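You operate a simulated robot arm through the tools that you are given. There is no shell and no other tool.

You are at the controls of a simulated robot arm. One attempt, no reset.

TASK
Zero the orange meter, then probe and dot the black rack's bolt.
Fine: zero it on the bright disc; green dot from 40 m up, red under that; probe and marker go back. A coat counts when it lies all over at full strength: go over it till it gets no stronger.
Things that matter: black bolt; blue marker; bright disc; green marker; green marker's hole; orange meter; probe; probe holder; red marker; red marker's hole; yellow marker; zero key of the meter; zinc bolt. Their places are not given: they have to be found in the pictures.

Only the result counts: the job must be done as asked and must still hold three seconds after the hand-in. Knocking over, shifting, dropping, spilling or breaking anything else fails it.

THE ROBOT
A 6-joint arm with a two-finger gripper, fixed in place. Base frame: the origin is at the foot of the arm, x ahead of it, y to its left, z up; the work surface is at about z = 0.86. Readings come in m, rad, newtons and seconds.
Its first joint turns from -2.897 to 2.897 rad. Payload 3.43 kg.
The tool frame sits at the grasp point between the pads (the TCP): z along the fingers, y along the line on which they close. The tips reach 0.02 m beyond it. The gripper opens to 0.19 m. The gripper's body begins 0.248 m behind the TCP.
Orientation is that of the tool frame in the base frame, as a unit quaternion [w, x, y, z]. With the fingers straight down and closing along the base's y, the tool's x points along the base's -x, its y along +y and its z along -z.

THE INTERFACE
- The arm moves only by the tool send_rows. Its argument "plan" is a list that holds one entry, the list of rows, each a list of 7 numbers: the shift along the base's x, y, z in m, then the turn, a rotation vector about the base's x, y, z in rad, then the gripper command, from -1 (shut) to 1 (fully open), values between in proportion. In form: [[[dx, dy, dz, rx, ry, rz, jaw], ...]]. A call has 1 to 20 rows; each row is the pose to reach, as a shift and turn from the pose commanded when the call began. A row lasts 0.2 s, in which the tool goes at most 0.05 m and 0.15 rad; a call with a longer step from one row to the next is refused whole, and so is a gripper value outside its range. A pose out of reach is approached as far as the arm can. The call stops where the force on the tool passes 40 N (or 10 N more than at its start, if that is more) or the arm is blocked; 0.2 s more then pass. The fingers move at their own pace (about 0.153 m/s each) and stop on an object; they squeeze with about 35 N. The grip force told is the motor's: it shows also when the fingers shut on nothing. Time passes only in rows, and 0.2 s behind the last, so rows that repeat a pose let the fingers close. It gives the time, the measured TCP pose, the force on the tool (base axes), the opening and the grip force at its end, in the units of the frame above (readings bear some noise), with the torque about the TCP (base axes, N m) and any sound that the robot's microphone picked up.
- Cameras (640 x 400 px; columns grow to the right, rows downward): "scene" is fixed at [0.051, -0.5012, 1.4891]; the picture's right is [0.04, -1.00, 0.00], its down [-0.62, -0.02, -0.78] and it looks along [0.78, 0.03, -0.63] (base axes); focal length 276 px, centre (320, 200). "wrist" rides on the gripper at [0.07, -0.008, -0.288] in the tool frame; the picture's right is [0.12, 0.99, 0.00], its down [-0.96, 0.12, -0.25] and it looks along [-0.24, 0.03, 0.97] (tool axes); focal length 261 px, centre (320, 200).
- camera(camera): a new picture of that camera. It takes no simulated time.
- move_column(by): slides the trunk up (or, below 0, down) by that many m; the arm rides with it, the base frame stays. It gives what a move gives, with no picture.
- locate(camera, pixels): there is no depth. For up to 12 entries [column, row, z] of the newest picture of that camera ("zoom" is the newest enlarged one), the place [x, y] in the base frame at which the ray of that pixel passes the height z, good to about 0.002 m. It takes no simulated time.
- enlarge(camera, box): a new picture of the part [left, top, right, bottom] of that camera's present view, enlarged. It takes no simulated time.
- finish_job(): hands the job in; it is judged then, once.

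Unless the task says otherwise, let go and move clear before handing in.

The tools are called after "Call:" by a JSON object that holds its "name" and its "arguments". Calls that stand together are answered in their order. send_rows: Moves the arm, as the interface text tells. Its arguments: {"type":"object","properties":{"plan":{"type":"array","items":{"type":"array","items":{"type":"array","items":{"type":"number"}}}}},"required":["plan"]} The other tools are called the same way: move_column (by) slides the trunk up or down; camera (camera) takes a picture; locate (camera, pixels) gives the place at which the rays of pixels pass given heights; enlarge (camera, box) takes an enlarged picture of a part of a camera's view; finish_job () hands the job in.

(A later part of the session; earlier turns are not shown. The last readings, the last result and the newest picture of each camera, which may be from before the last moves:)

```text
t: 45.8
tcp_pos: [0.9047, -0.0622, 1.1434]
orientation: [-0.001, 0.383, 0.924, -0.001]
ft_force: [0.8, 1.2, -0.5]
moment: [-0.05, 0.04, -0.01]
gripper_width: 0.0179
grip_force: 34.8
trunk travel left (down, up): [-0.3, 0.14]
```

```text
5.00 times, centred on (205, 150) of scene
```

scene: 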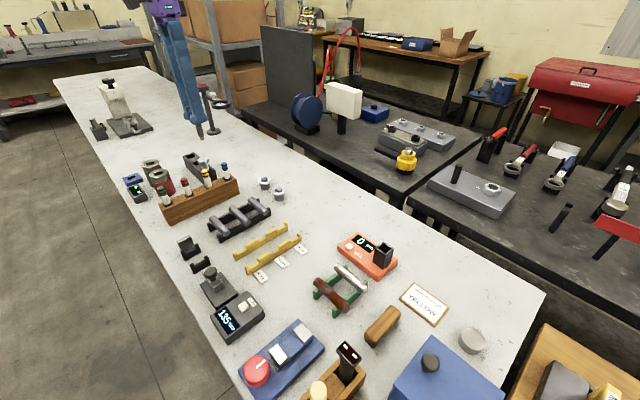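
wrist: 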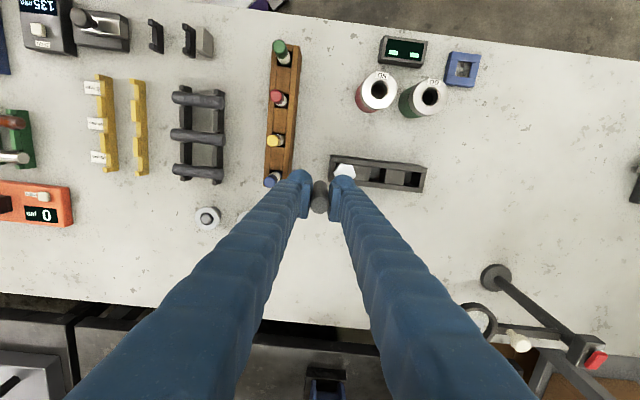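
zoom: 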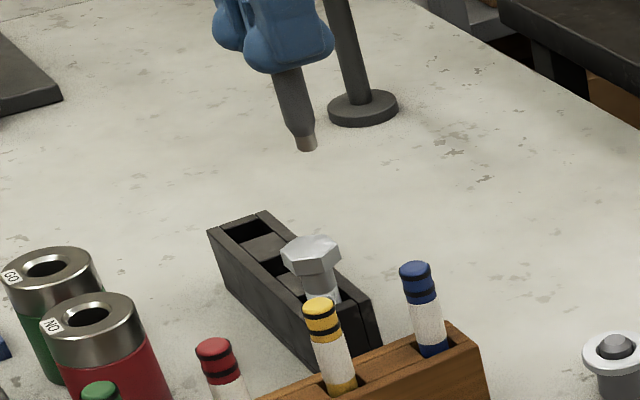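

Call:
{"name": "locate", "arguments": {"camera": "wrist", "pixels": [[345.2, 173, 0.955], [345.2, 173, 0.96], [345.2, 173, 0.965]]}}

Call:
{"name": "locate", "arguments": {"camera": "zoom", "pixels": [[312, 250, 0.955], [312, 250, 0.96], [312, 250, 0.965], [283, 250, 0.96], [341, 255, 0.96], [416, 268, 0.97], [319, 303, 0.97], [214, 347, 0.97], [101, 390, 0.97]]}}

```text
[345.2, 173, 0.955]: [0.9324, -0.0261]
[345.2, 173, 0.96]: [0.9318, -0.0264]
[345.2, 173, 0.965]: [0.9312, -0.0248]
```

```text
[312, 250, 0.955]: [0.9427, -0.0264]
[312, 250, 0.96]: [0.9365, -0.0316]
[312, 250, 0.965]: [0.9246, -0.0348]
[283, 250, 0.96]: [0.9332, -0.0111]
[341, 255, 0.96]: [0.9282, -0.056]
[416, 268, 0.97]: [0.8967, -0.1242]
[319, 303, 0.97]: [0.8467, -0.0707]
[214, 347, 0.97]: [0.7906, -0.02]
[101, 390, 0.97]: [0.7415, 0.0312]
```

Head centre ≈ (0.930,-0.029,0.961). Moving over it and lowering to just above.

Call:
{"name": "send_rows", "arguments": {"plan": [[[0.012, 0.018, 0, 0, 0, 0, -1], [0.0255, 0.0365, 0, 0, 0, 0, -1], [0.0255, 0.0365, -0.03, 0, 0, 0, -1], [0.0255, 0.0365, -0.06, 0, 0, 0, -1], [0.0255, 0.0365, -0.08, 0, 0, 0, -1], [0.0255, 0.0365, -0.08, 0, 0, 0, -1]]]}}

Call:
{"name": "enlarge", "arguments": {"camera": "scene", "box": [170, 130, 240, 190]}}

Call:
{"name": "enlarge", "arguments": {"camera": "wrist", "box": [280, 140, 380, 220]}}

```text
t: 47.2
tcp_pos: [0.9292, -0.029, 1.0626]
orientation: [0.0, 0.383, 0.924, 0.0]
ft_force: [-0.2, 0.1, -0.6]
moment: [0.01, 0.0, -0.02]
gripper_width: 0.0178
grip_force: 35.2
trunk travel left (down, up): [-0.3, 0.14]
```

```text
6.67 times, centred on (205, 160) of scene
```

zoom: 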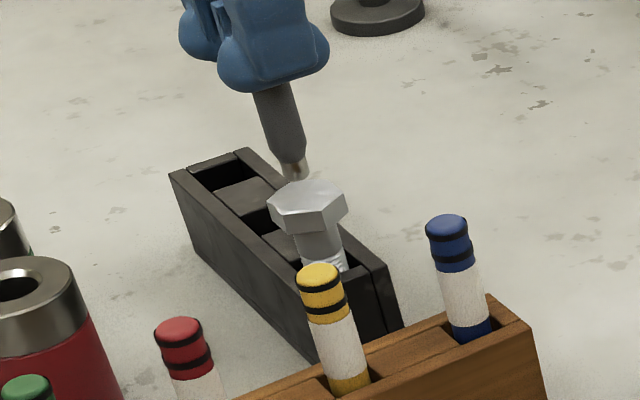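

```text
5.00 times, centred on (330, 180) of wrist
```

zoom: 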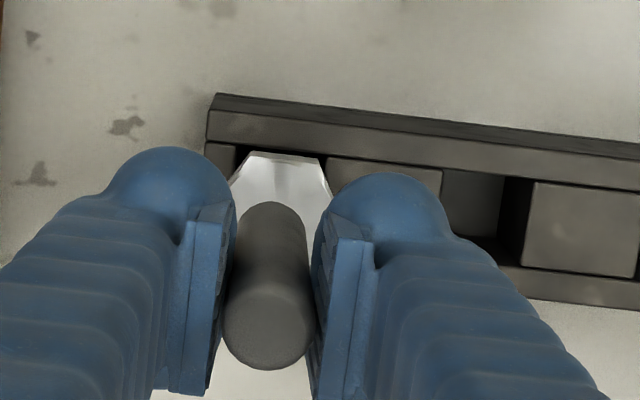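

Tip is just above the head. Lowering in small steps to contact.

Call:
{"name": "send_rows", "arguments": {"plan": [[[0, 0, -0.006, 0, 0, 0, -1], [0, 0, -0.01, 0, 0, 0, -1], [0, 0, -0.012, 0, 0, 0, -1]]]}}

Call:
{"name": "enlarge", "arguments": {"camera": "scene", "box": [170, 130, 240, 190]}}

Call:
{"name": "enlarge", "arguments": {"camera": "scene", "box": [330, 220, 410, 290]}}

```text
t: 48.0
tcp_pos: [0.9292, -0.0276, 1.0513]
orientation: [-0.001, 0.383, 0.924, 0.001]
ft_force: [0.2, 0.0, -0.6]
moment: [-0.02, -0.02, 0.02]
gripper_width: 0.0178
grip_force: 35.0
trunk travel left (down, up): [-0.3, 0.14]
```

```text
6.67 times, centred on (205, 160) of scene
```

zoom: 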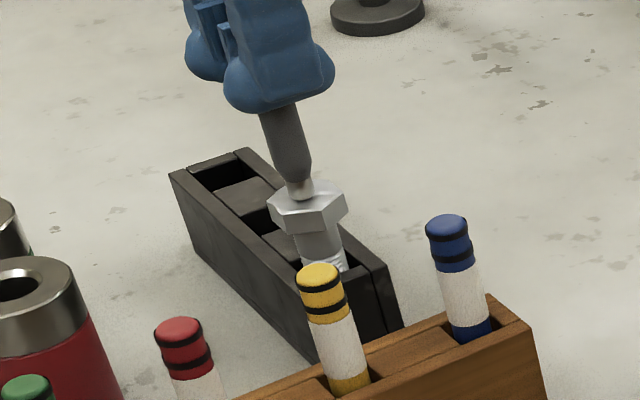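

```text
5.71 times, centred on (370, 255) of scene
```

zoom: 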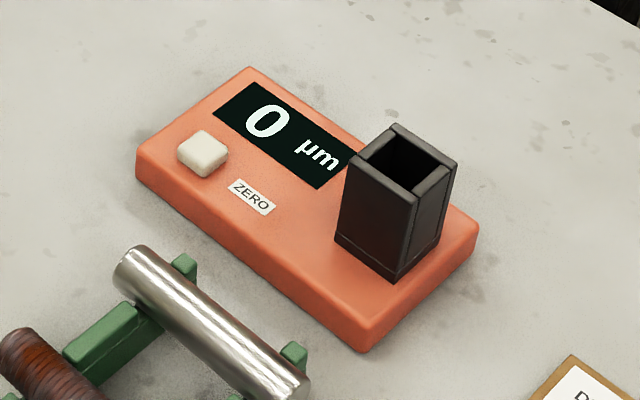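

Call:
{"name": "send_rows", "arguments": {"plan": [[[0, 0, -0.002, 0, 0, 0, -1], [0, 0, -0.003, 0, 0, 0, -1]]]}}

Call:
{"name": "enlarge", "arguments": {"camera": "scene", "box": [330, 220, 410, 290]}}

Call:
{"name": "enlarge", "arguments": {"camera": "scene", "box": [170, 130, 240, 190]}}

```text
t: 48.6
tcp_pos: [0.9296, -0.0276, 1.0496]
orientation: [0.0, 0.382, 0.924, 0.0]
ft_force: [-0.8, -0.3, 12.9]
moment: [0.04, 0.14, 0.01]
gripper_width: 0.0176
grip_force: 35.5
trunk travel left (down, up): [-0.3, 0.14]
```

```text
5.71 times, centred on (370, 255) of scene
```

zoom: 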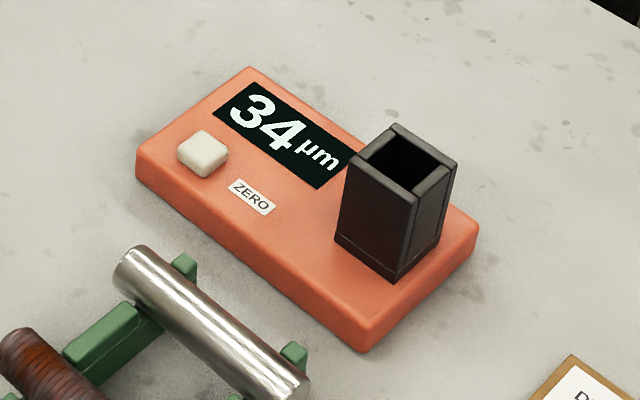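

```text
6.67 times, centred on (205, 160) of scene
```

zoom: 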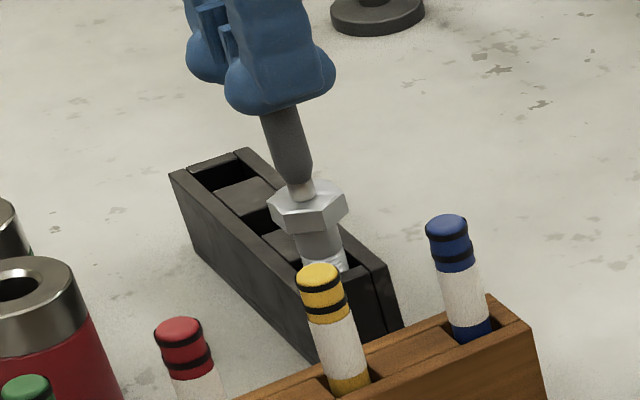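

The meter reads "34 µm" on the black rack's bolt (under 40 → red). I'll dwell briefly, lift off, and check the reading and the bolt.

Call:
{"name": "send_rows", "arguments": {"plan": [[[0, 0, 0, 0, 0, 0, -1], [0, 0, 0, 0, 0, 0, -1], [0, 0, 0.005, 0, 0, 0, -1], [0, 0, 0.03, 0, 0, 0, -1], [0, 0, 0.06, 0, 0, 0, -1], [0, 0, 0.093, 0, 0, 0, -1], [0, 0, 0.093, 0, 0, 0, -1]]]}}

Call:
{"name": "enlarge", "arguments": {"camera": "scene", "box": [330, 220, 410, 290]}}

Call:
{"name": "enlarge", "arguments": {"camera": "scene", "box": [150, 120, 250, 200]}}

Call:
{"name": "camera", "arguments": {"camera": "wrist"}}

```text
t: 50.2
tcp_pos: [0.9317, -0.0283, 1.1427]
orientation: [-0.002, 0.383, 0.924, -0.001]
ft_force: [0.6, 0.9, -0.4]
moment: [0.01, 0.04, -0.01]
gripper_width: 0.0177
grip_force: 34.9
trunk travel left (down, up): [-0.3, 0.14]
```

```text
5.71 times, centred on (370, 255) of scene
```

zoom: 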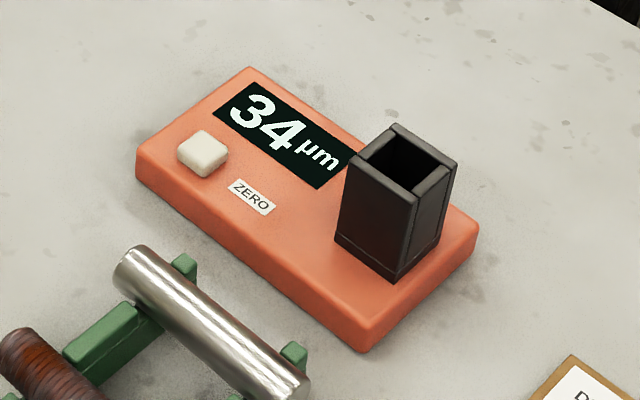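

```text
5.00 times, centred on (200, 160) of scene
```

zoom: 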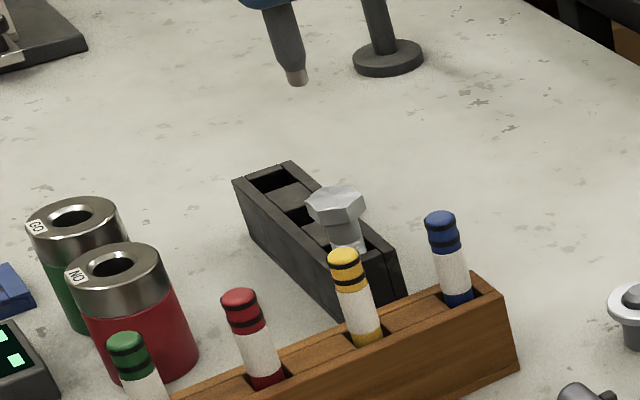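

```text
taken
```

wrist: 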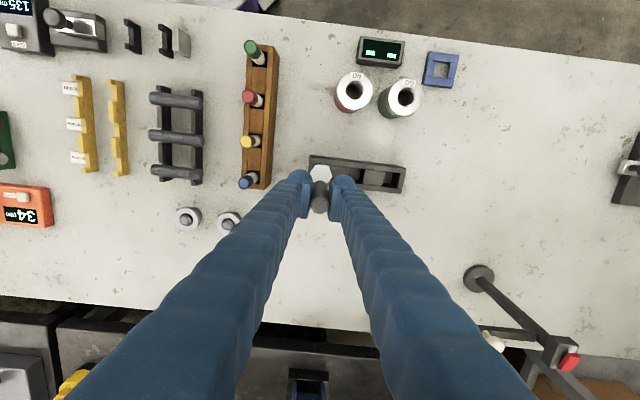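

Reading held at 34 µm, bolt unmoved. Checking where the probe tip sits relative to the TCP before returning it.

Call:
{"name": "enlarge", "arguments": {"camera": "scene", "box": [170, 100, 220, 150]}}

Call:
{"name": "locate", "arguments": {"camera": "zoom", "pixels": [[329, 295, 1.055], [329, 295, 1.058], [320, 200, 1.055]]}}

```text
8.00 times, centred on (195, 125) of scene
```

zoom: 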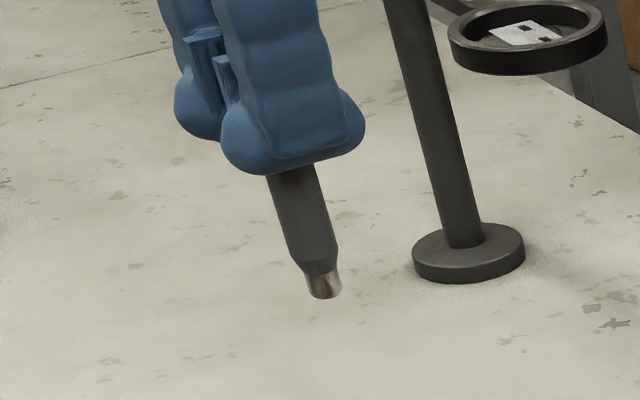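

```text
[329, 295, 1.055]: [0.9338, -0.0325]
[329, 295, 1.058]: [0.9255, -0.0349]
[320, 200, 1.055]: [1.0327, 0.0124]
```

Tip is within 2–3 mm of the TCP axis. Carrying the probe back above the holder and stopping just above the rim to check.

Call:
{"name": "send_rows", "arguments": {"plan": [[[-0.0243, -0.0388, 0, 0, 0, 0, -1], [-0.0487, -0.0777, 0, 0, 0, 0, -1], [-0.073, -0.1165, 0, 0, 0, 0, -1], [-0.0974, -0.1554, 0, 0, 0, 0, -1], [-0.1217, -0.1942, 0, 0, 0, 0, -1], [-0.1461, -0.2331, 0, 0, 0, 0, -1], [-0.1704, -0.2719, 0, 0, 0, 0, -1], [-0.1947, -0.3107, 0, 0, 0, 0, -1], [-0.2191, -0.3496, 0, 0, 0, 0, -1], [-0.2434, -0.3884, 0, 0, 0, 0, -1], [-0.2678, -0.4273, 0, 0, 0, 0, -1], [-0.2921, -0.4661, 0, 0, 0, 0, -1], [-0.3164, -0.505, 0, 0, 0, 0, -1], [-0.3408, -0.5438, 0, 0, 0, 0, -1], [-0.3651, -0.5827, 0, 0, 0, 0, -1], [-0.3895, -0.6215, 0, 0, 0, 0, -1], [-0.3895, -0.6215, -0.045, 0, 0, 0, -1], [-0.3895, -0.6215, -0.087, 0, 0, 0, -1], [-0.3895, -0.6215, -0.092, 0, 0, 0, -1], [-0.3895, -0.6215, -0.092, 0, 0, 0, -1]]]}}

Call:
{"name": "enlarge", "arguments": {"camera": "scene", "box": [365, 225, 405, 265]}}

Call:
{"name": "locate", "arguments": {"camera": "zoom", "pixels": [[327, 183, 0.963], [320, 188, 0.963], [316, 234, 0.94]]}}

Call:
{"name": "enlarge", "arguments": {"camera": "wrist", "box": [270, 130, 370, 230]}}

```text
t: 54.4
tcp_pos: [0.5394, -0.6516, 1.0503]
orientation: [0.0, 0.383, 0.924, 0.0]
ft_force: [-0.9, 0.1, -1.0]
moment: [-0.08, 0.02, 0.0]
gripper_width: 0.0176
grip_force: 35.6
trunk travel left (down, up): [-0.3, 0.14]
```

```text
10.00 times, centred on (385, 245) of scene
```

zoom: 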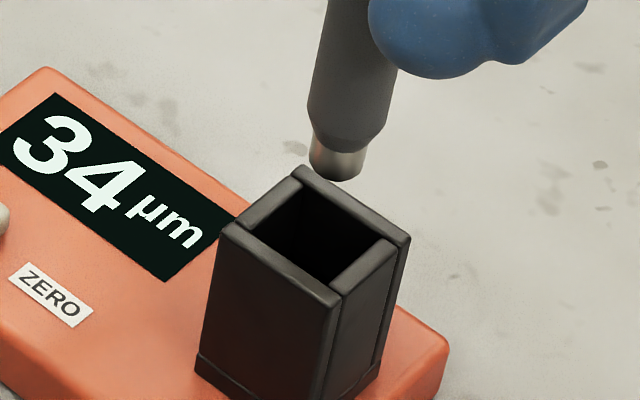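

```text
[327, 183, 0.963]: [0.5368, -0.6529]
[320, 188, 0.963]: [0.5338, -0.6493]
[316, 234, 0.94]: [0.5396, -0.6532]
```

```text
4.00 times, centred on (320, 180) of wrist
```

zoom: 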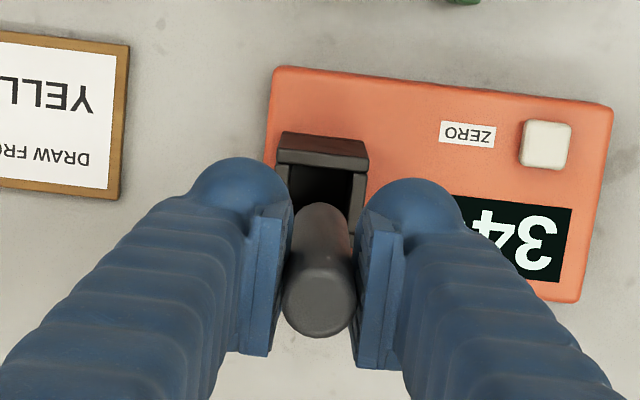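

The tip sits ~3 mm toward +x/−y of the hole centre compared with last time. Let me measure it exactly.

Call:
{"name": "enlarge", "arguments": {"camera": "scene", "box": [365, 225, 405, 265]}}

Call:
{"name": "locate", "arguments": {"camera": "zoom", "pixels": [[336, 173, 0.961], [336, 173, 0.963], [336, 173, 0.965], [316, 234, 0.938], [316, 234, 0.94], [316, 234, 0.942]]}}

```text
10.00 times, centred on (385, 245) of scene
```

zoom: 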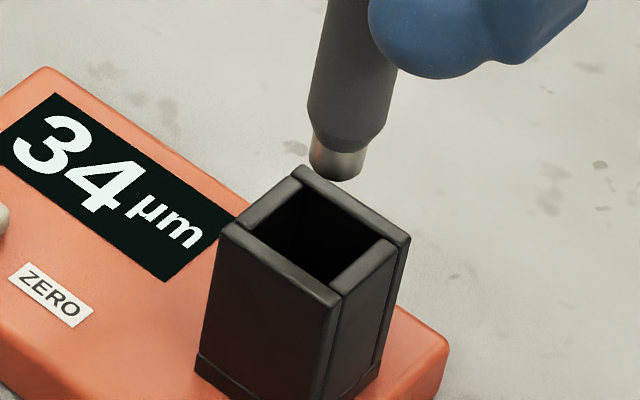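

```text
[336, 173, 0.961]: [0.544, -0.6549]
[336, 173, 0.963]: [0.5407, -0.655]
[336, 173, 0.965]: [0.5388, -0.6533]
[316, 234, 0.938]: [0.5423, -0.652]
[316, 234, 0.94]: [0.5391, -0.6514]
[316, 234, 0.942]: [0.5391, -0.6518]
```

Tip (0.5415,-0.6545) vs hole (0.540,-0.652): shift by (−0.002,+0.0025) and insert.

Call:
{"name": "send_rows", "arguments": {"plan": [[[-0.002, 0.0025, 0, 0, 0, 0, -1], [-0.002, 0.0025, -0.02, 0, 0, 0, -1], [-0.002, 0.0025, -0.035, 0, 0, 0, -1], [-0.002, 0.0025, -0.05, 0, 0, 0, -1], [-0.002, 0.0025, -0.062, 0, 0, 0, -1], [-0.002, 0.0025, -0.068, 0, 0, 0, -1], [-0.002, 0.0025, -0.068, 0, 0, 0, -1]]]}}

Call:
{"name": "enlarge", "arguments": {"camera": "scene", "box": [355, 210, 425, 280]}}

```text
t: 56.0
tcp_pos: [0.5385, -0.6475, 0.9815]
orientation: [0.0, 0.383, 0.924, 0.0]
ft_force: [0.7, -1.1, -0.5]
moment: [-0.04, 0.0, -0.03]
gripper_width: 0.0178
grip_force: 35.3
trunk travel left (down, up): [-0.3, 0.14]
```

```text
5.71 times, centred on (390, 245) of scene
```

zoom: 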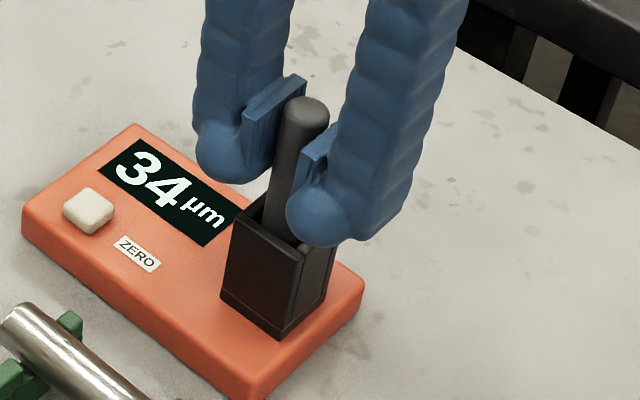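

Inserted without side load. Lower 2 mm, release, and rise.

Call:
{"name": "send_rows", "arguments": {"plan": [[[0, 0, -0.002, 0, 0, 0, -1], [0, 0, -0.002, 0, 0, 0, -0.7], [0, 0, -0.002, 0, 0, 0, -0.4], [0, 0, -0.002, 0, 0, 0, -0.4], [0, 0, 0.03, 0, 0, 0, -0.4], [0, 0, 0.07, 0, 0, 0, -0.4], [0, 0, 0.11, 0, 0, 0, -0.4], [0, 0, 0.15, 0, 0, 0, -0.4]]]}}

Call:
{"name": "enlarge", "arguments": {"camera": "scene", "box": [355, 210, 425, 280]}}

Call:
{"name": "enlarge", "arguments": {"camera": "scene", "box": [150, 140, 250, 230]}}

```text
t: 57.8
tcp_pos: [0.5372, -0.647, 1.1362]
orientation: [0.0, 0.383, 0.924, 0.0]
ft_force: [1.0, 0.6, -0.2]
moment: [-0.05, -0.02, 0.01]
gripper_width: 0.0569
grip_force: 0.0
trunk travel left (down, up): [-0.3, 0.14]
```

```text
5.71 times, centred on (390, 245) of scene
```

zoom: 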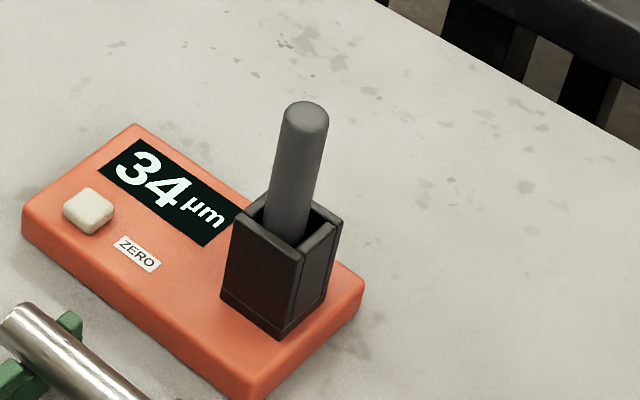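

```text
4.44 times, centred on (200, 185) of scene
```

zoom: 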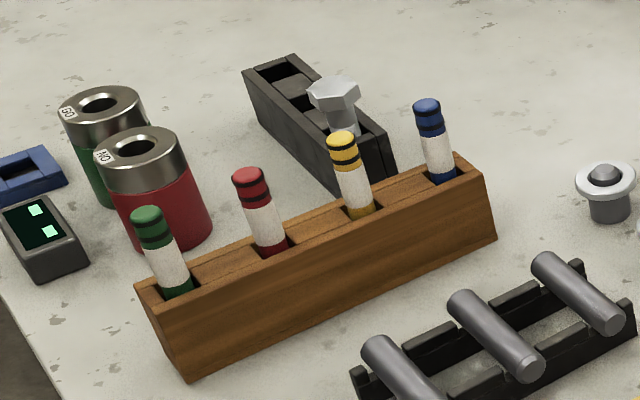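

Probe is back in the holder. Next the red marker; its top triangulates to about (0.757,-0.039,0.988). Moving to a viewing spot near the marker block.

Call:
{"name": "send_rows", "arguments": {"plan": [[[0.0214, 0.0378, 0, 0, 0, 0, -0.4], [0.0427, 0.0756, 0, 0, 0, 0, -0.4], [0.0641, 0.1134, 0, 0, 0, 0, -0.4], [0.0854, 0.1511, 0, 0, 0, 0, -0.4], [0.1068, 0.1889, 0, 0, 0, 0, -0.4], [0.1281, 0.2267, 0, 0, 0, 0, -0.4], [0.1495, 0.2645, 0, 0, 0, 0, -0.4], [0.1709, 0.3023, 0, 0, 0, 0, -0.4], [0.1922, 0.3401, 0, 0, 0, 0, -0.4], [0.2136, 0.3779, 0, 0, 0, 0, -0.4], [0.2349, 0.4156, 0, 0, 0, 0, -0.4], [0.2563, 0.4534, 0, 0, 0, 0, -0.4], [0.2776, 0.4912, 0, 0, 0, 0, -0.4], [0.299, 0.529, 0, 0, 0, 0, -0.4], [0.299, 0.529, 0, 0, 0, 0, -0.4]]]}}

Call:
{"name": "camera", "arguments": {"camera": "wrist"}}

Call:
{"name": "enlarge", "arguments": {"camera": "wrist", "box": [220, 20, 420, 180]}}

```text
t: 61.0
tcp_pos: [0.8373, -0.1181, 1.132]
orientation: [0.0, 0.383, 0.924, 0.0]
ft_force: [0.3, 0.3, -0.6]
moment: [-0.09, -0.03, 0.01]
gripper_width: 0.0568
grip_force: 0.1
trunk travel left (down, up): [-0.3, 0.14]
```

```text
taken
```

wrist: 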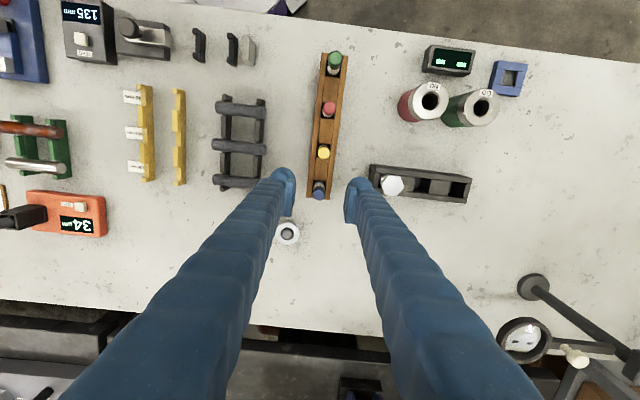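

```text
2.50 times, centred on (320, 100) of wrist
```

zoom: 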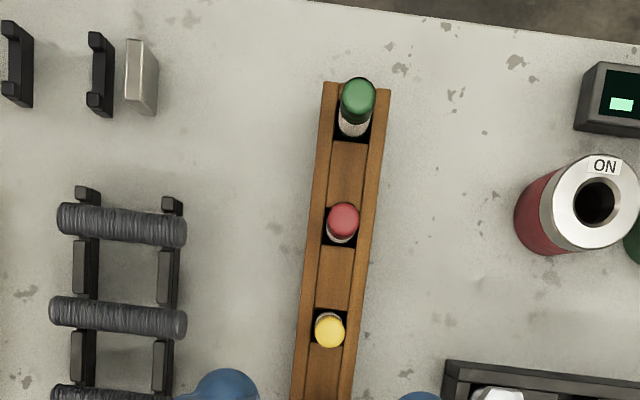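

Call:
{"name": "enlarge", "arguments": {"camera": "wrist", "box": [300, 80, 360, 140]}}

Call:
{"name": "locate", "arguments": {"camera": "zoom", "pixels": [[320, 200, 0.92], [320, 200, 0.985], [320, 200, 0.99]]}}

Call:
{"name": "enlarge", "arguments": {"camera": "scene", "box": [165, 170, 215, 220]}}

```text
6.67 times, centred on (330, 110) of wrist
```

zoom: 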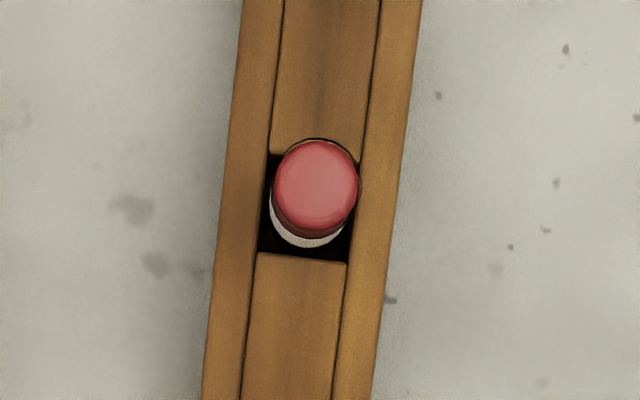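

```text
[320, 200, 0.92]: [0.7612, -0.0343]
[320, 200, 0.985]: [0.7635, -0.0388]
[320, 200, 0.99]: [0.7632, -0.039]
```

```text
8.00 times, centred on (190, 195) of scene
```

zoom: 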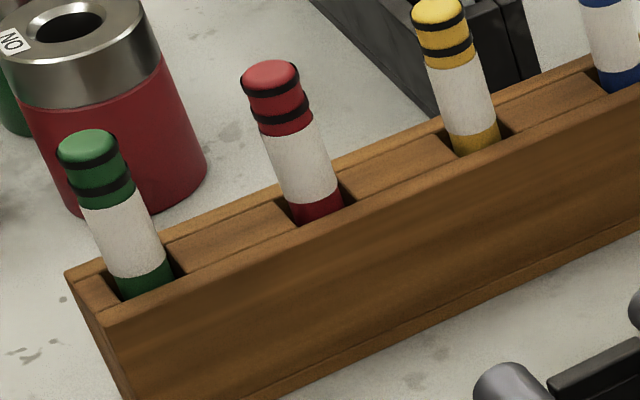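

Call:
{"name": "locate", "arguments": {"camera": "zoom", "pixels": [[270, 73, 0.98], [270, 73, 0.985], [270, 73, 0.99], [65, 270, 0.92], [100, 322, 0.92], [65, 270, 0.93], [100, 322, 0.93], [317, 215, 0.92], [317, 215, 0.93]]}}

Call:
{"name": "locate", "arguments": {"camera": "wrist", "pixels": [[329.5, 107.7, 0.98], [329.5, 107.7, 0.985], [329.5, 107.7, 0.99], [321.2, 52.8, 0.92], [348.4, 56, 0.92], [321.2, 52.8, 0.93], [348.4, 56, 0.93], [328.2, 110.9, 0.92], [328.2, 110.9, 0.93]]}}

```text
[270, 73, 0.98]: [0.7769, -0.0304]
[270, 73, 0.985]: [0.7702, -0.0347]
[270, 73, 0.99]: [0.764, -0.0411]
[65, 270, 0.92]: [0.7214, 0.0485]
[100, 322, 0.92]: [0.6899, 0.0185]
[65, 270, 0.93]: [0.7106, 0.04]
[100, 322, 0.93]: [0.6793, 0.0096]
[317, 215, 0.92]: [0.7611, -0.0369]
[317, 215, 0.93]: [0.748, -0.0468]
```

```text
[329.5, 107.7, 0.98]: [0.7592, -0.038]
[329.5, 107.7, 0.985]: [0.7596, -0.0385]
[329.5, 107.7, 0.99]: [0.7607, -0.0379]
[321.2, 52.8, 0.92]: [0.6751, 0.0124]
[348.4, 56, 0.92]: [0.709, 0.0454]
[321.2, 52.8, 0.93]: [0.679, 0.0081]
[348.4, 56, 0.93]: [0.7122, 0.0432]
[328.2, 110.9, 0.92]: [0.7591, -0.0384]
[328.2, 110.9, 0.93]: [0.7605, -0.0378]
```

Marker top (0.761,-0.040,0.992), block rim z≈0.93, hole centre (0.760,-0.038). The row is aligned with the tool's x at this yaw, so fingers close across the block. Moving over and down.

Call:
{"name": "send_rows", "arguments": {"plan": [[[-0.026, 0.027, 0, 0, 0, 0, -0.4], [-0.052, 0.054, 0, 0, 0, 0, -0.4], [-0.0765, 0.0805, 0, 0, 0, 0, -0.4], [-0.0765, 0.0805, -0.04, 0, 0, 0, -0.4], [-0.0765, 0.0805, -0.08, 0, 0, 0, -0.4], [-0.0765, 0.0805, -0.1, 0, 0, 0, -0.4], [-0.0765, 0.0805, -0.1, 0, 0, 0, -0.4]]]}}

Call:
{"name": "camera", "arguments": {"camera": "wrist"}}

Call:
{"name": "enlarge", "arguments": {"camera": "scene", "box": [140, 140, 230, 220]}}

```text
t: 62.6
tcp_pos: [0.7599, -0.0376, 1.0325]
orientation: [0.0, 0.383, 0.924, 0.0]
ft_force: [0.8, -0.6, 0.5]
moment: [0.01, 0.02, 0.03]
gripper_width: 0.057
grip_force: 0.0
trunk travel left (down, up): [-0.3, 0.14]
```

```text
taken
```

wrist: 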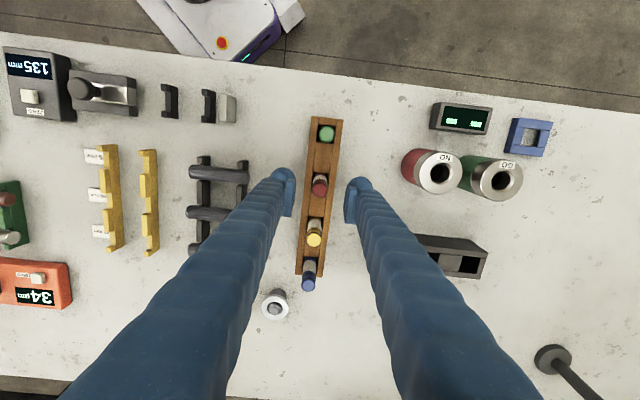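

```text
5.00 times, centred on (185, 180) of scene
```

zoom: 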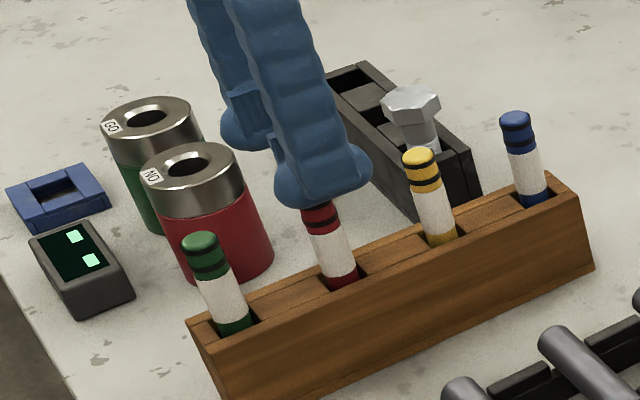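

Centred between the pads (wrist 320,187) with clearance to the ring gauges. Descending and closing on the red marker.

Call:
{"name": "send_rows", "arguments": {"plan": [[[0, 0, -0.03, 0, 0, 0, -0.4], [0, 0, -0.055, 0, 0, 0, -0.4], [0, 0, -0.07, 0, 0, 0, -0.4], [0, 0, -0.07, 0, 0, 0, -0.4], [0, 0, -0.07, 0, 0, 0, -1], [0, 0, -0.07, 0, 0, 0, -1], [0, 0, -0.07, 0, 0, 0, -1]]]}}

Call:
{"name": "enlarge", "arguments": {"camera": "scene", "box": [140, 140, 230, 220]}}

Call:
{"name": "enlarge", "arguments": {"camera": "wrist", "box": [260, 110, 380, 230]}}

```text
t: 64.2
tcp_pos: [0.7597, -0.039, 0.961]
orientation: [0.0, 0.383, 0.924, -0.001]
ft_force: [-1.2, 0.3, 1.0]
moment: [0.02, 0.05, 0.0]
gripper_width: 0.017
grip_force: 35.1
trunk travel left (down, up): [-0.3, 0.14]
```

```text
5.00 times, centred on (185, 180) of scene
```

zoom: 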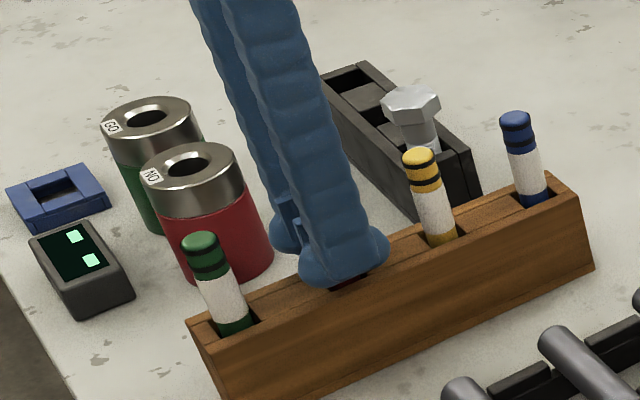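

```text
3.33 times, centred on (320, 170) of wrist
```

zoom: 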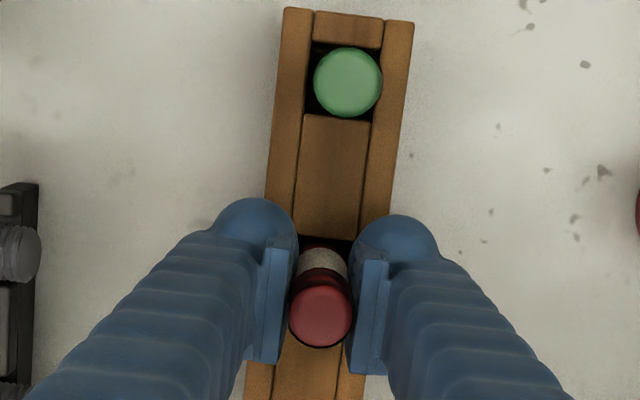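

Gripped at 17 mm. Lifting the red marker straight up.

Call:
{"name": "send_rows", "arguments": {"plan": [[[0, 0, 0.02, 0, 0, 0, -1], [0, 0, 0.05, 0, 0, 0, -1], [0, 0, 0.09, 0, 0, 0, -1], [0, 0, 0.13, 0, 0, 0, -1], [0, 0, 0.17, 0, 0, 0, -1], [0, 0, 0.18, 0, 0, 0, -1], [0, 0, 0.18, 0, 0, 0, -1]]]}}

Call:
{"name": "enlarge", "arguments": {"camera": "scene", "box": [120, 110, 240, 220]}}

Call:
{"name": "camera", "arguments": {"camera": "wrist"}}

```text
t: 65.8
tcp_pos: [0.7615, -0.0381, 1.1405]
orientation: [0.0, 0.382, 0.924, -0.001]
ft_force: [-0.7, 1.2, -0.2]
moment: [0.0, 0.02, 0.02]
gripper_width: 0.0173
grip_force: 34.7
trunk travel left (down, up): [-0.3, 0.14]
```

```text
3.64 times, centred on (180, 165) of scene
```

zoom: 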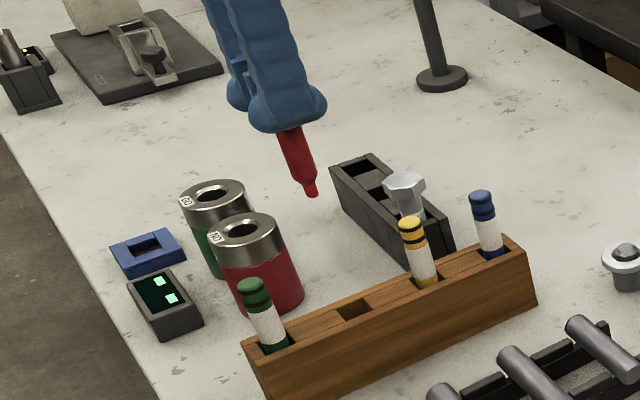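

```text
taken
```

wrist: 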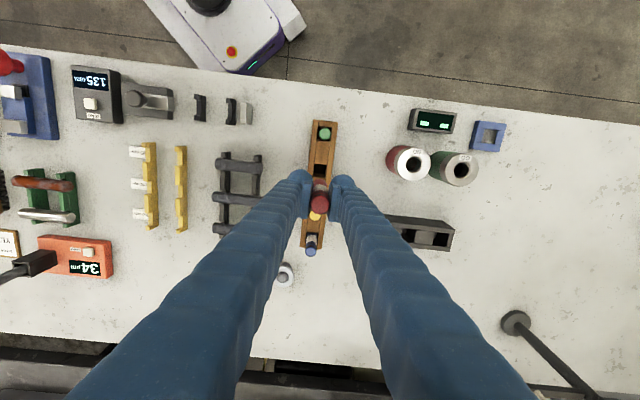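

The marker is out with its nib pointing down (zoom 311,195). Measuring nib position and the hole.

Call:
{"name": "enlarge", "arguments": {"camera": "scene", "box": [155, 130, 205, 180]}}

Call:
{"name": "locate", "arguments": {"camera": "zoom", "pixels": [[320, 200, 1.06], [320, 200, 1.07]]}}

Call:
{"name": "enlarge", "arguments": {"camera": "scene", "box": [165, 170, 215, 220]}}

```text
8.00 times, centred on (180, 155) of scene
```

zoom: 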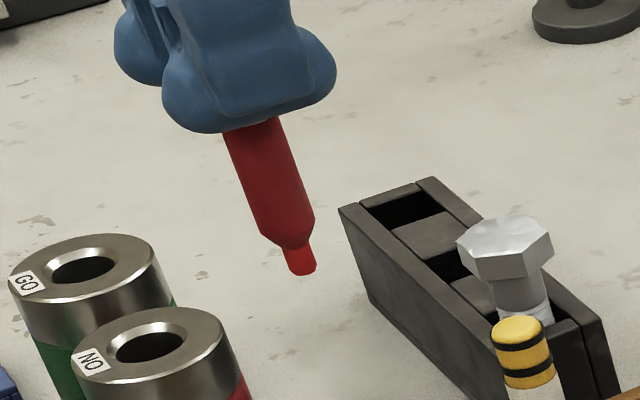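

```text
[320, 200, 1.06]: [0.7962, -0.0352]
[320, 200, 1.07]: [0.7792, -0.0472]
```

```text
8.00 times, centred on (190, 195) of scene
```

zoom: 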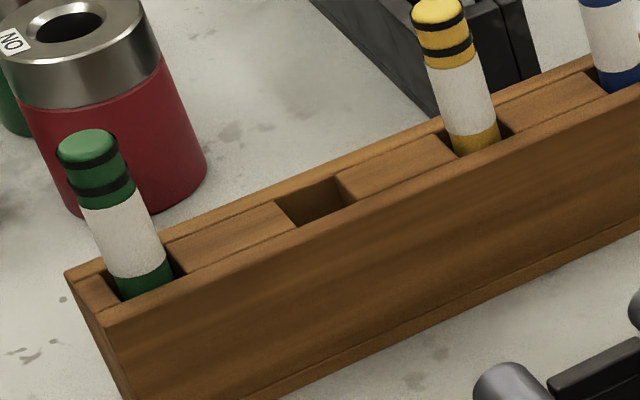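

Nib is ~0.098 m below the TCP; hole centre is near zoom (316,203). Moving the red marker above the bolt head.

Call:
{"name": "locate", "arguments": {"camera": "zoom", "pixels": [[316, 203, 0.928], [316, 203, 0.93], [316, 203, 0.932]]}}

Call:
{"name": "send_rows", "arguments": {"plan": [[[0.042, 0.0024, 0, 0, 0, 0, -1], [0.084, 0.0048, 0, 0, 0, 0, -1], [0.126, 0.0072, 0, 0, 0, 0, -1], [0.169, 0.0095, 0, 0, 0, 0, -1], [0.169, 0.0095, -0.035, 0, 0, 0, -1], [0.169, 0.0095, -0.067, 0, 0, 0, -1], [0.169, 0.0095, -0.067, 0, 0, 0, -1]]]}}

Call:
{"name": "enlarge", "arguments": {"camera": "scene", "box": [180, 135, 230, 185]}}

Call:
{"name": "enlarge", "arguments": {"camera": "wrist", "box": [270, 130, 370, 230]}}

```text
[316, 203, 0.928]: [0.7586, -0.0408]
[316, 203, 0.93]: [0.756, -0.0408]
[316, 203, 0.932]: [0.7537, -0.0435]
```

```text
t: 67.4
tcp_pos: [0.9307, -0.0296, 1.0756]
orientation: [0.001, 0.382, 0.924, -0.001]
ft_force: [0.7, -0.2, -0.3]
moment: [0.0, -0.02, 0.0]
gripper_width: 0.0169
grip_force: 35.2
trunk travel left (down, up): [-0.3, 0.14]
```

```text
8.00 times, centred on (205, 160) of scene
```

zoom: 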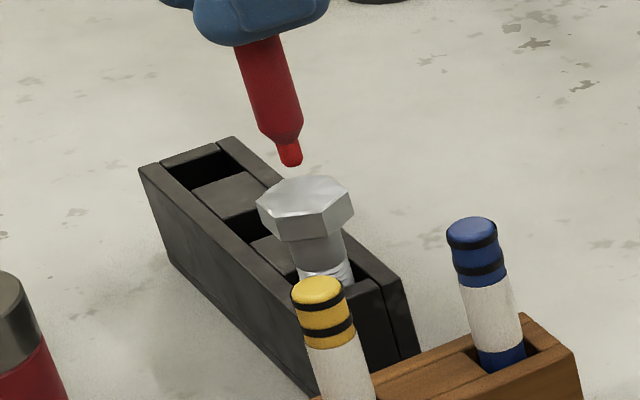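

```text
4.00 times, centred on (320, 180) of wrist
```

zoom: 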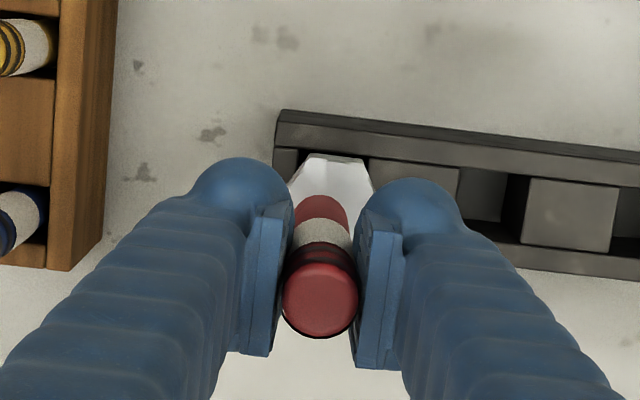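

Nib (290,163) is just above the head centre. Lowering toward contact.

Call:
{"name": "send_rows", "arguments": {"plan": [[[0, 0, -0.006, 0, 0, 0, -1], [0, 0, -0.01, 0, 0, 0, -1], [0, 0, -0.012, 0, 0, 0, -1]]]}}

Call:
{"name": "enlarge", "arguments": {"camera": "scene", "box": [180, 135, 230, 185]}}

```text
t: 68.2
tcp_pos: [0.9292, -0.0292, 1.0627]
orientation: [0.0, 0.383, 0.924, -0.001]
ft_force: [0.4, 0.8, -1.3]
moment: [-0.04, 0.02, -0.02]
gripper_width: 0.017
grip_force: 35.2
trunk travel left (down, up): [-0.3, 0.14]
```

```text
8.00 times, centred on (205, 160) of scene
```

zoom: 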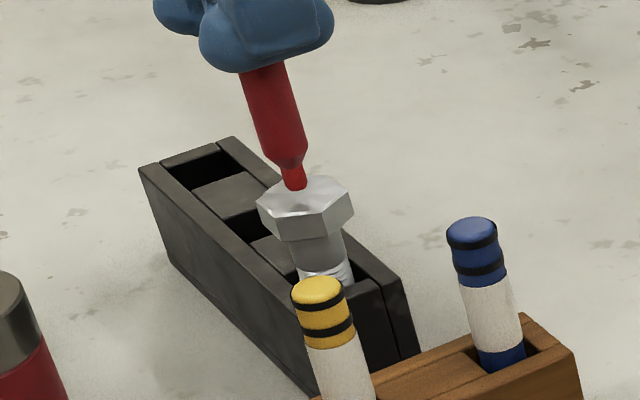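

Call:
{"name": "send_rows", "arguments": {"plan": [[[0, 0, -0.0015, 0, 0, 0, -1], [0, 0, -0.003, 0, 0, 0, -1]]]}}

Call:
{"name": "enlarge", "arguments": {"camera": "scene", "box": [190, 145, 220, 175]}}

```text
t: 68.8
tcp_pos: [0.9293, -0.0287, 1.0592]
orientation: [0.0, 0.383, 0.924, 0.0]
ft_force: [1.1, -0.6, -0.4]
moment: [0.0, 0.01, -0.04]
gripper_width: 0.0169
grip_force: 35.0
trunk travel left (down, up): [-0.3, 0.14]
```

```text
13.33 times, centred on (205, 160) of scene
```

zoom: 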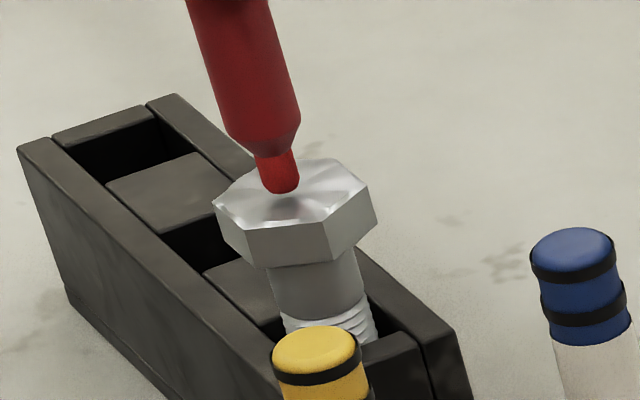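

Call:
{"name": "send_rows", "arguments": {"plan": [[[0, 0, -0.0015, 0, 0, 0, -1], [0, 0, -0.0015, 0, 0, 0, -1]]]}}

Call:
{"name": "enlarge", "arguments": {"camera": "scene", "box": [190, 145, 220, 175]}}

```text
t: 69.4
tcp_pos: [0.9288, -0.0286, 1.0594]
orientation: [0.0, 0.383, 0.924, 0.0]
ft_force: [0.2, -0.3, -1.1]
moment: [-0.01, 0.0, 0.02]
gripper_width: 0.017
grip_force: 35.0
trunk travel left (down, up): [-0.3, 0.14]
```

```text
13.33 times, centred on (205, 160) of scene
```

zoom: 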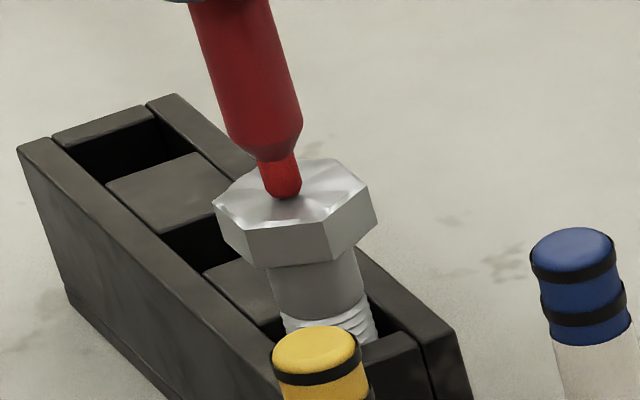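

Call:
{"name": "send_rows", "arguments": {"plan": [[[0, 0, -0.0015, 0, 0, 0, -1], [0, 0, -0.002, 0, 0, 0, -1]]]}}

Call:
{"name": "enlarge", "arguments": {"camera": "scene", "box": [190, 145, 220, 175]}}

```text
t: 70.0
tcp_pos: [0.9293, -0.0288, 1.058]
orientation: [0.0, 0.383, 0.924, 0.0]
ft_force: [0.1, -0.7, 0.5]
moment: [-0.04, 0.0, 0.04]
gripper_width: 0.0171
grip_force: 34.9
trunk travel left (down, up): [-0.3, 0.14]
```

```text
13.33 times, centred on (205, 160) of scene
```

zoom: 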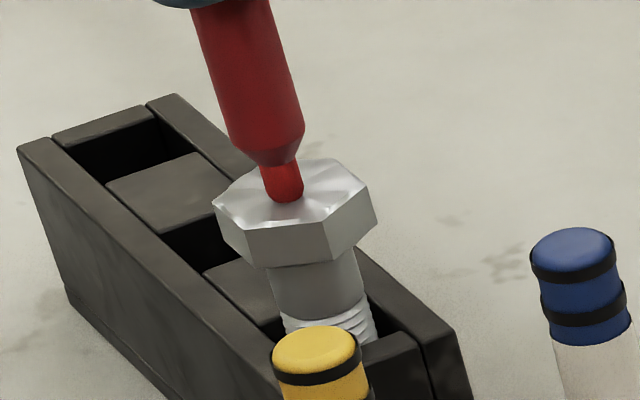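

Still no contact force; continuing 1–1.5 mm.

Call:
{"name": "send_rows", "arguments": {"plan": [[[0, 0, -0.001, 0, 0, 0, -1], [0, 0, -0.0015, 0, 0, 0, -1]]]}}

Call:
{"name": "enlarge", "arguments": {"camera": "scene", "box": [190, 145, 220, 175]}}

```text
t: 70.6
tcp_pos: [0.9294, -0.0296, 1.056]
orientation: [0.001, 0.383, 0.924, 0.001]
ft_force: [0.0, -0.1, 12.7]
moment: [-0.02, -0.01, 0.02]
gripper_width: 0.0171
grip_force: 35.5
trunk travel left (down, up): [-0.3, 0.14]
```

```text
13.33 times, centred on (205, 160) of scene
```

zoom: 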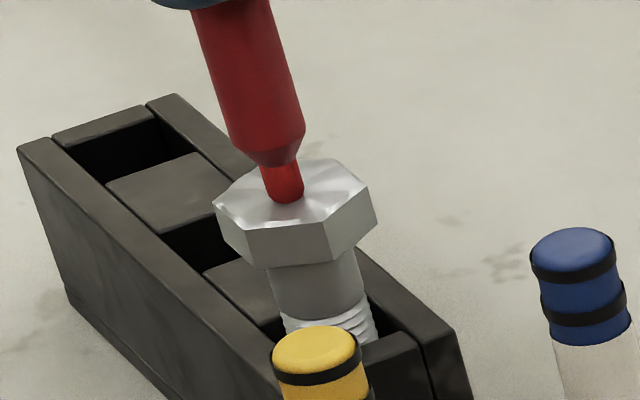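

Nib is in contact at 12.7 N. Dwelling briefly, then lifting to look at the dot.

Call:
{"name": "send_rows", "arguments": {"plan": [[[0, 0, 0, 0, 0, 0, -1], [0, 0, 0, 0, 0, 0, -1], [0, 0, 0, 0, 0, 0, -1], [0, 0, 0.01, 0, 0, 0, -1], [0, 0, 0.03, 0, 0, 0, -1], [0, 0, 0.05, 0, 0, 0, -1], [0, 0, 0.05, 0, 0, 0, -1]]]}}

Call:
{"name": "enlarge", "arguments": {"camera": "scene", "box": [190, 145, 220, 175]}}

Call:
{"name": "enlarge", "arguments": {"camera": "wrist", "box": [270, 130, 370, 230]}}

```text
t: 72.2
tcp_pos: [0.9307, -0.0282, 1.1046]
orientation: [-0.001, 0.382, 0.924, 0.0]
ft_force: [0.2, 0.5, 0.6]
moment: [0.0, 0.01, -0.02]
gripper_width: 0.0171
grip_force: 35.2
trunk travel left (down, up): [-0.3, 0.14]
```

```text
13.33 times, centred on (205, 160) of scene
```

zoom: 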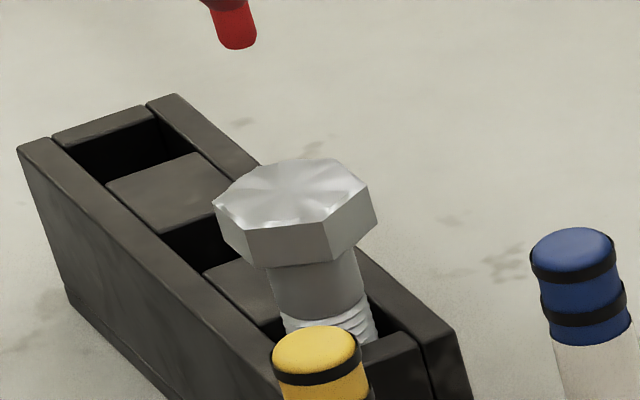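

```text
4.00 times, centred on (320, 180) of wrist
```

zoom: 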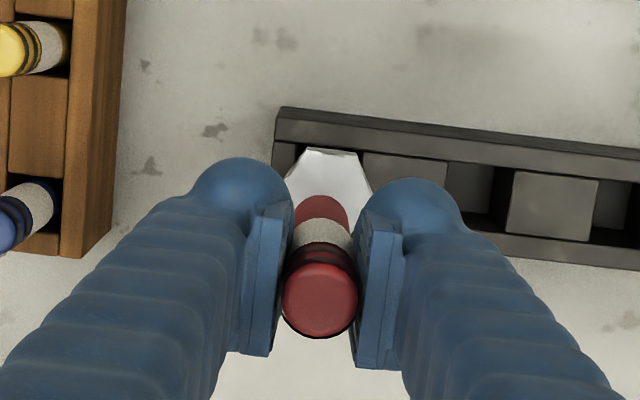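

No dot is visible on the head after ~0.8 s contact. Let me look closer for a faint mark before doing anything more.

Call:
{"name": "enlarge", "arguments": {"camera": "scene", "box": [196, 152, 212, 162]}}

Call:
{"name": "send_rows", "arguments": {"plan": [[[-0.03, -0.03, 0.02, 0, 0, 0, -1], [-0.06, -0.06, 0.04, 0, 0, 0, -1], [-0.08, -0.08, 0.04, 0, 0, 0, -1], [-0.08, -0.08, 0.04, 0, 0, 0, -1]]]}}

Call:
{"name": "camera", "arguments": {"camera": "wrist"}}

Call:
{"name": "enlarge", "arguments": {"camera": "scene", "box": [190, 145, 220, 175]}}

```text
16.00 times, centred on (204, 157) of scene
```

zoom: 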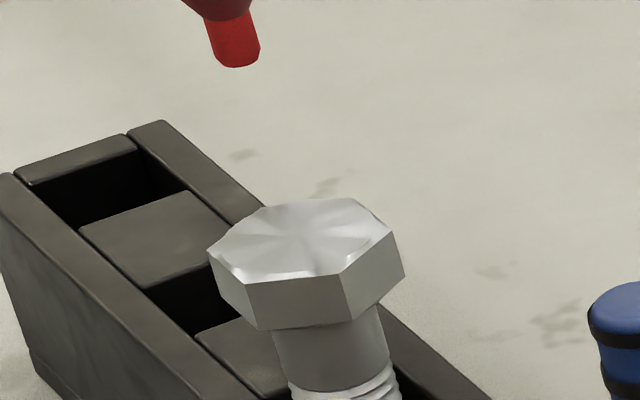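

```text
t: 73.2
tcp_pos: [0.8519, -0.1102, 1.1428]
orientation: [-0.001, 0.383, 0.924, 0.0]
ft_force: [0.6, -0.4, -0.8]
moment: [0.03, 0.06, 0.0]
gripper_width: 0.0171
grip_force: 35.6
trunk travel left (down, up): [-0.3, 0.14]
```

```text
taken
```

wrist: 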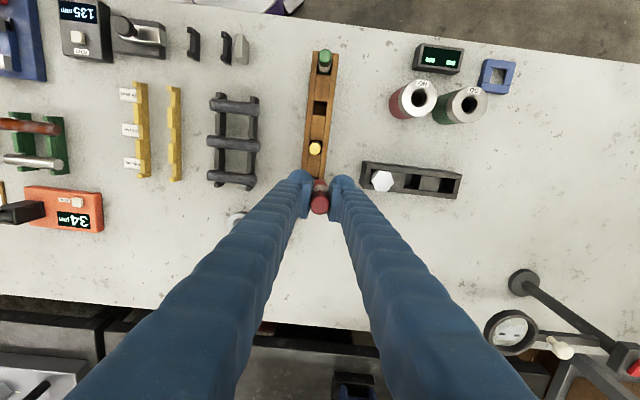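

```text
13.33 times, centred on (205, 160) of scene
```

zoom: 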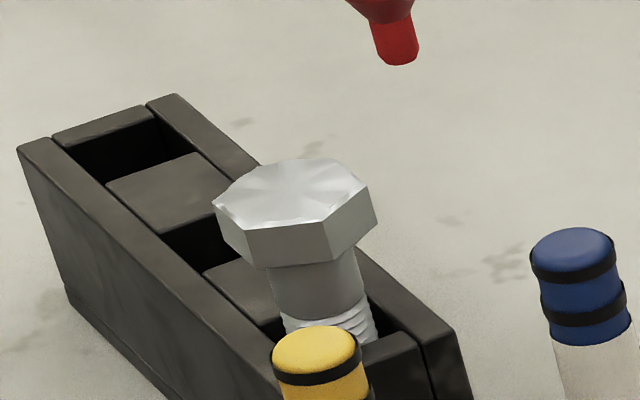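

The head is clean — no dot formed — so I need more evidence before marking anything. I'll return the red marker for now and then probe the other candidate bolts to see which ones the meter responds to.

Call:
{"name": "send_rows", "arguments": {"plan": [[[-0.03, 0.024, 0, 0, 0, 0, -1], [-0.06, 0.048, 0, 0, 0, 0, -1], [-0.089, 0.0705, 0, 0, 0, 0, -1], [-0.089, 0.0705, -0.045, 0, 0, 0, -1], [-0.089, 0.0705, -0.085, 0, 0, 0, -1], [-0.089, 0.0705, -0.1, 0, 0, 0, -1], [-0.089, 0.0705, -0.1, 0, 0, 0, -1]]]}}

Call:
{"name": "enlarge", "arguments": {"camera": "scene", "box": [165, 165, 215, 215]}}

Call:
{"name": "enlarge", "arguments": {"camera": "wrist", "box": [270, 130, 370, 230]}}

```text
t: 74.8
tcp_pos: [0.7609, -0.0377, 1.0441]
orientation: [0.0, 0.383, 0.924, 0.0]
ft_force: [-1.3, -0.8, 0.2]
moment: [0.02, -0.04, 0.03]
gripper_width: 0.0173
grip_force: 35.5
trunk travel left (down, up): [-0.3, 0.14]
```

```text
8.00 times, centred on (190, 190) of scene
```

zoom: 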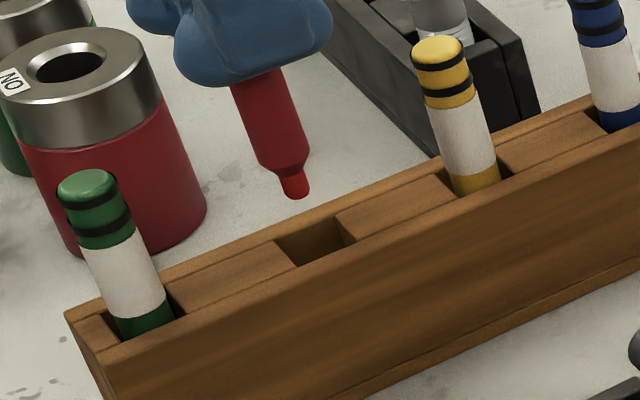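

```text
4.00 times, centred on (320, 180) of wrist
```

zoom: 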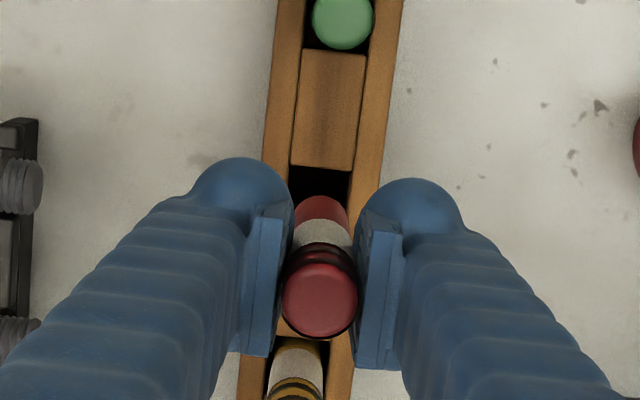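

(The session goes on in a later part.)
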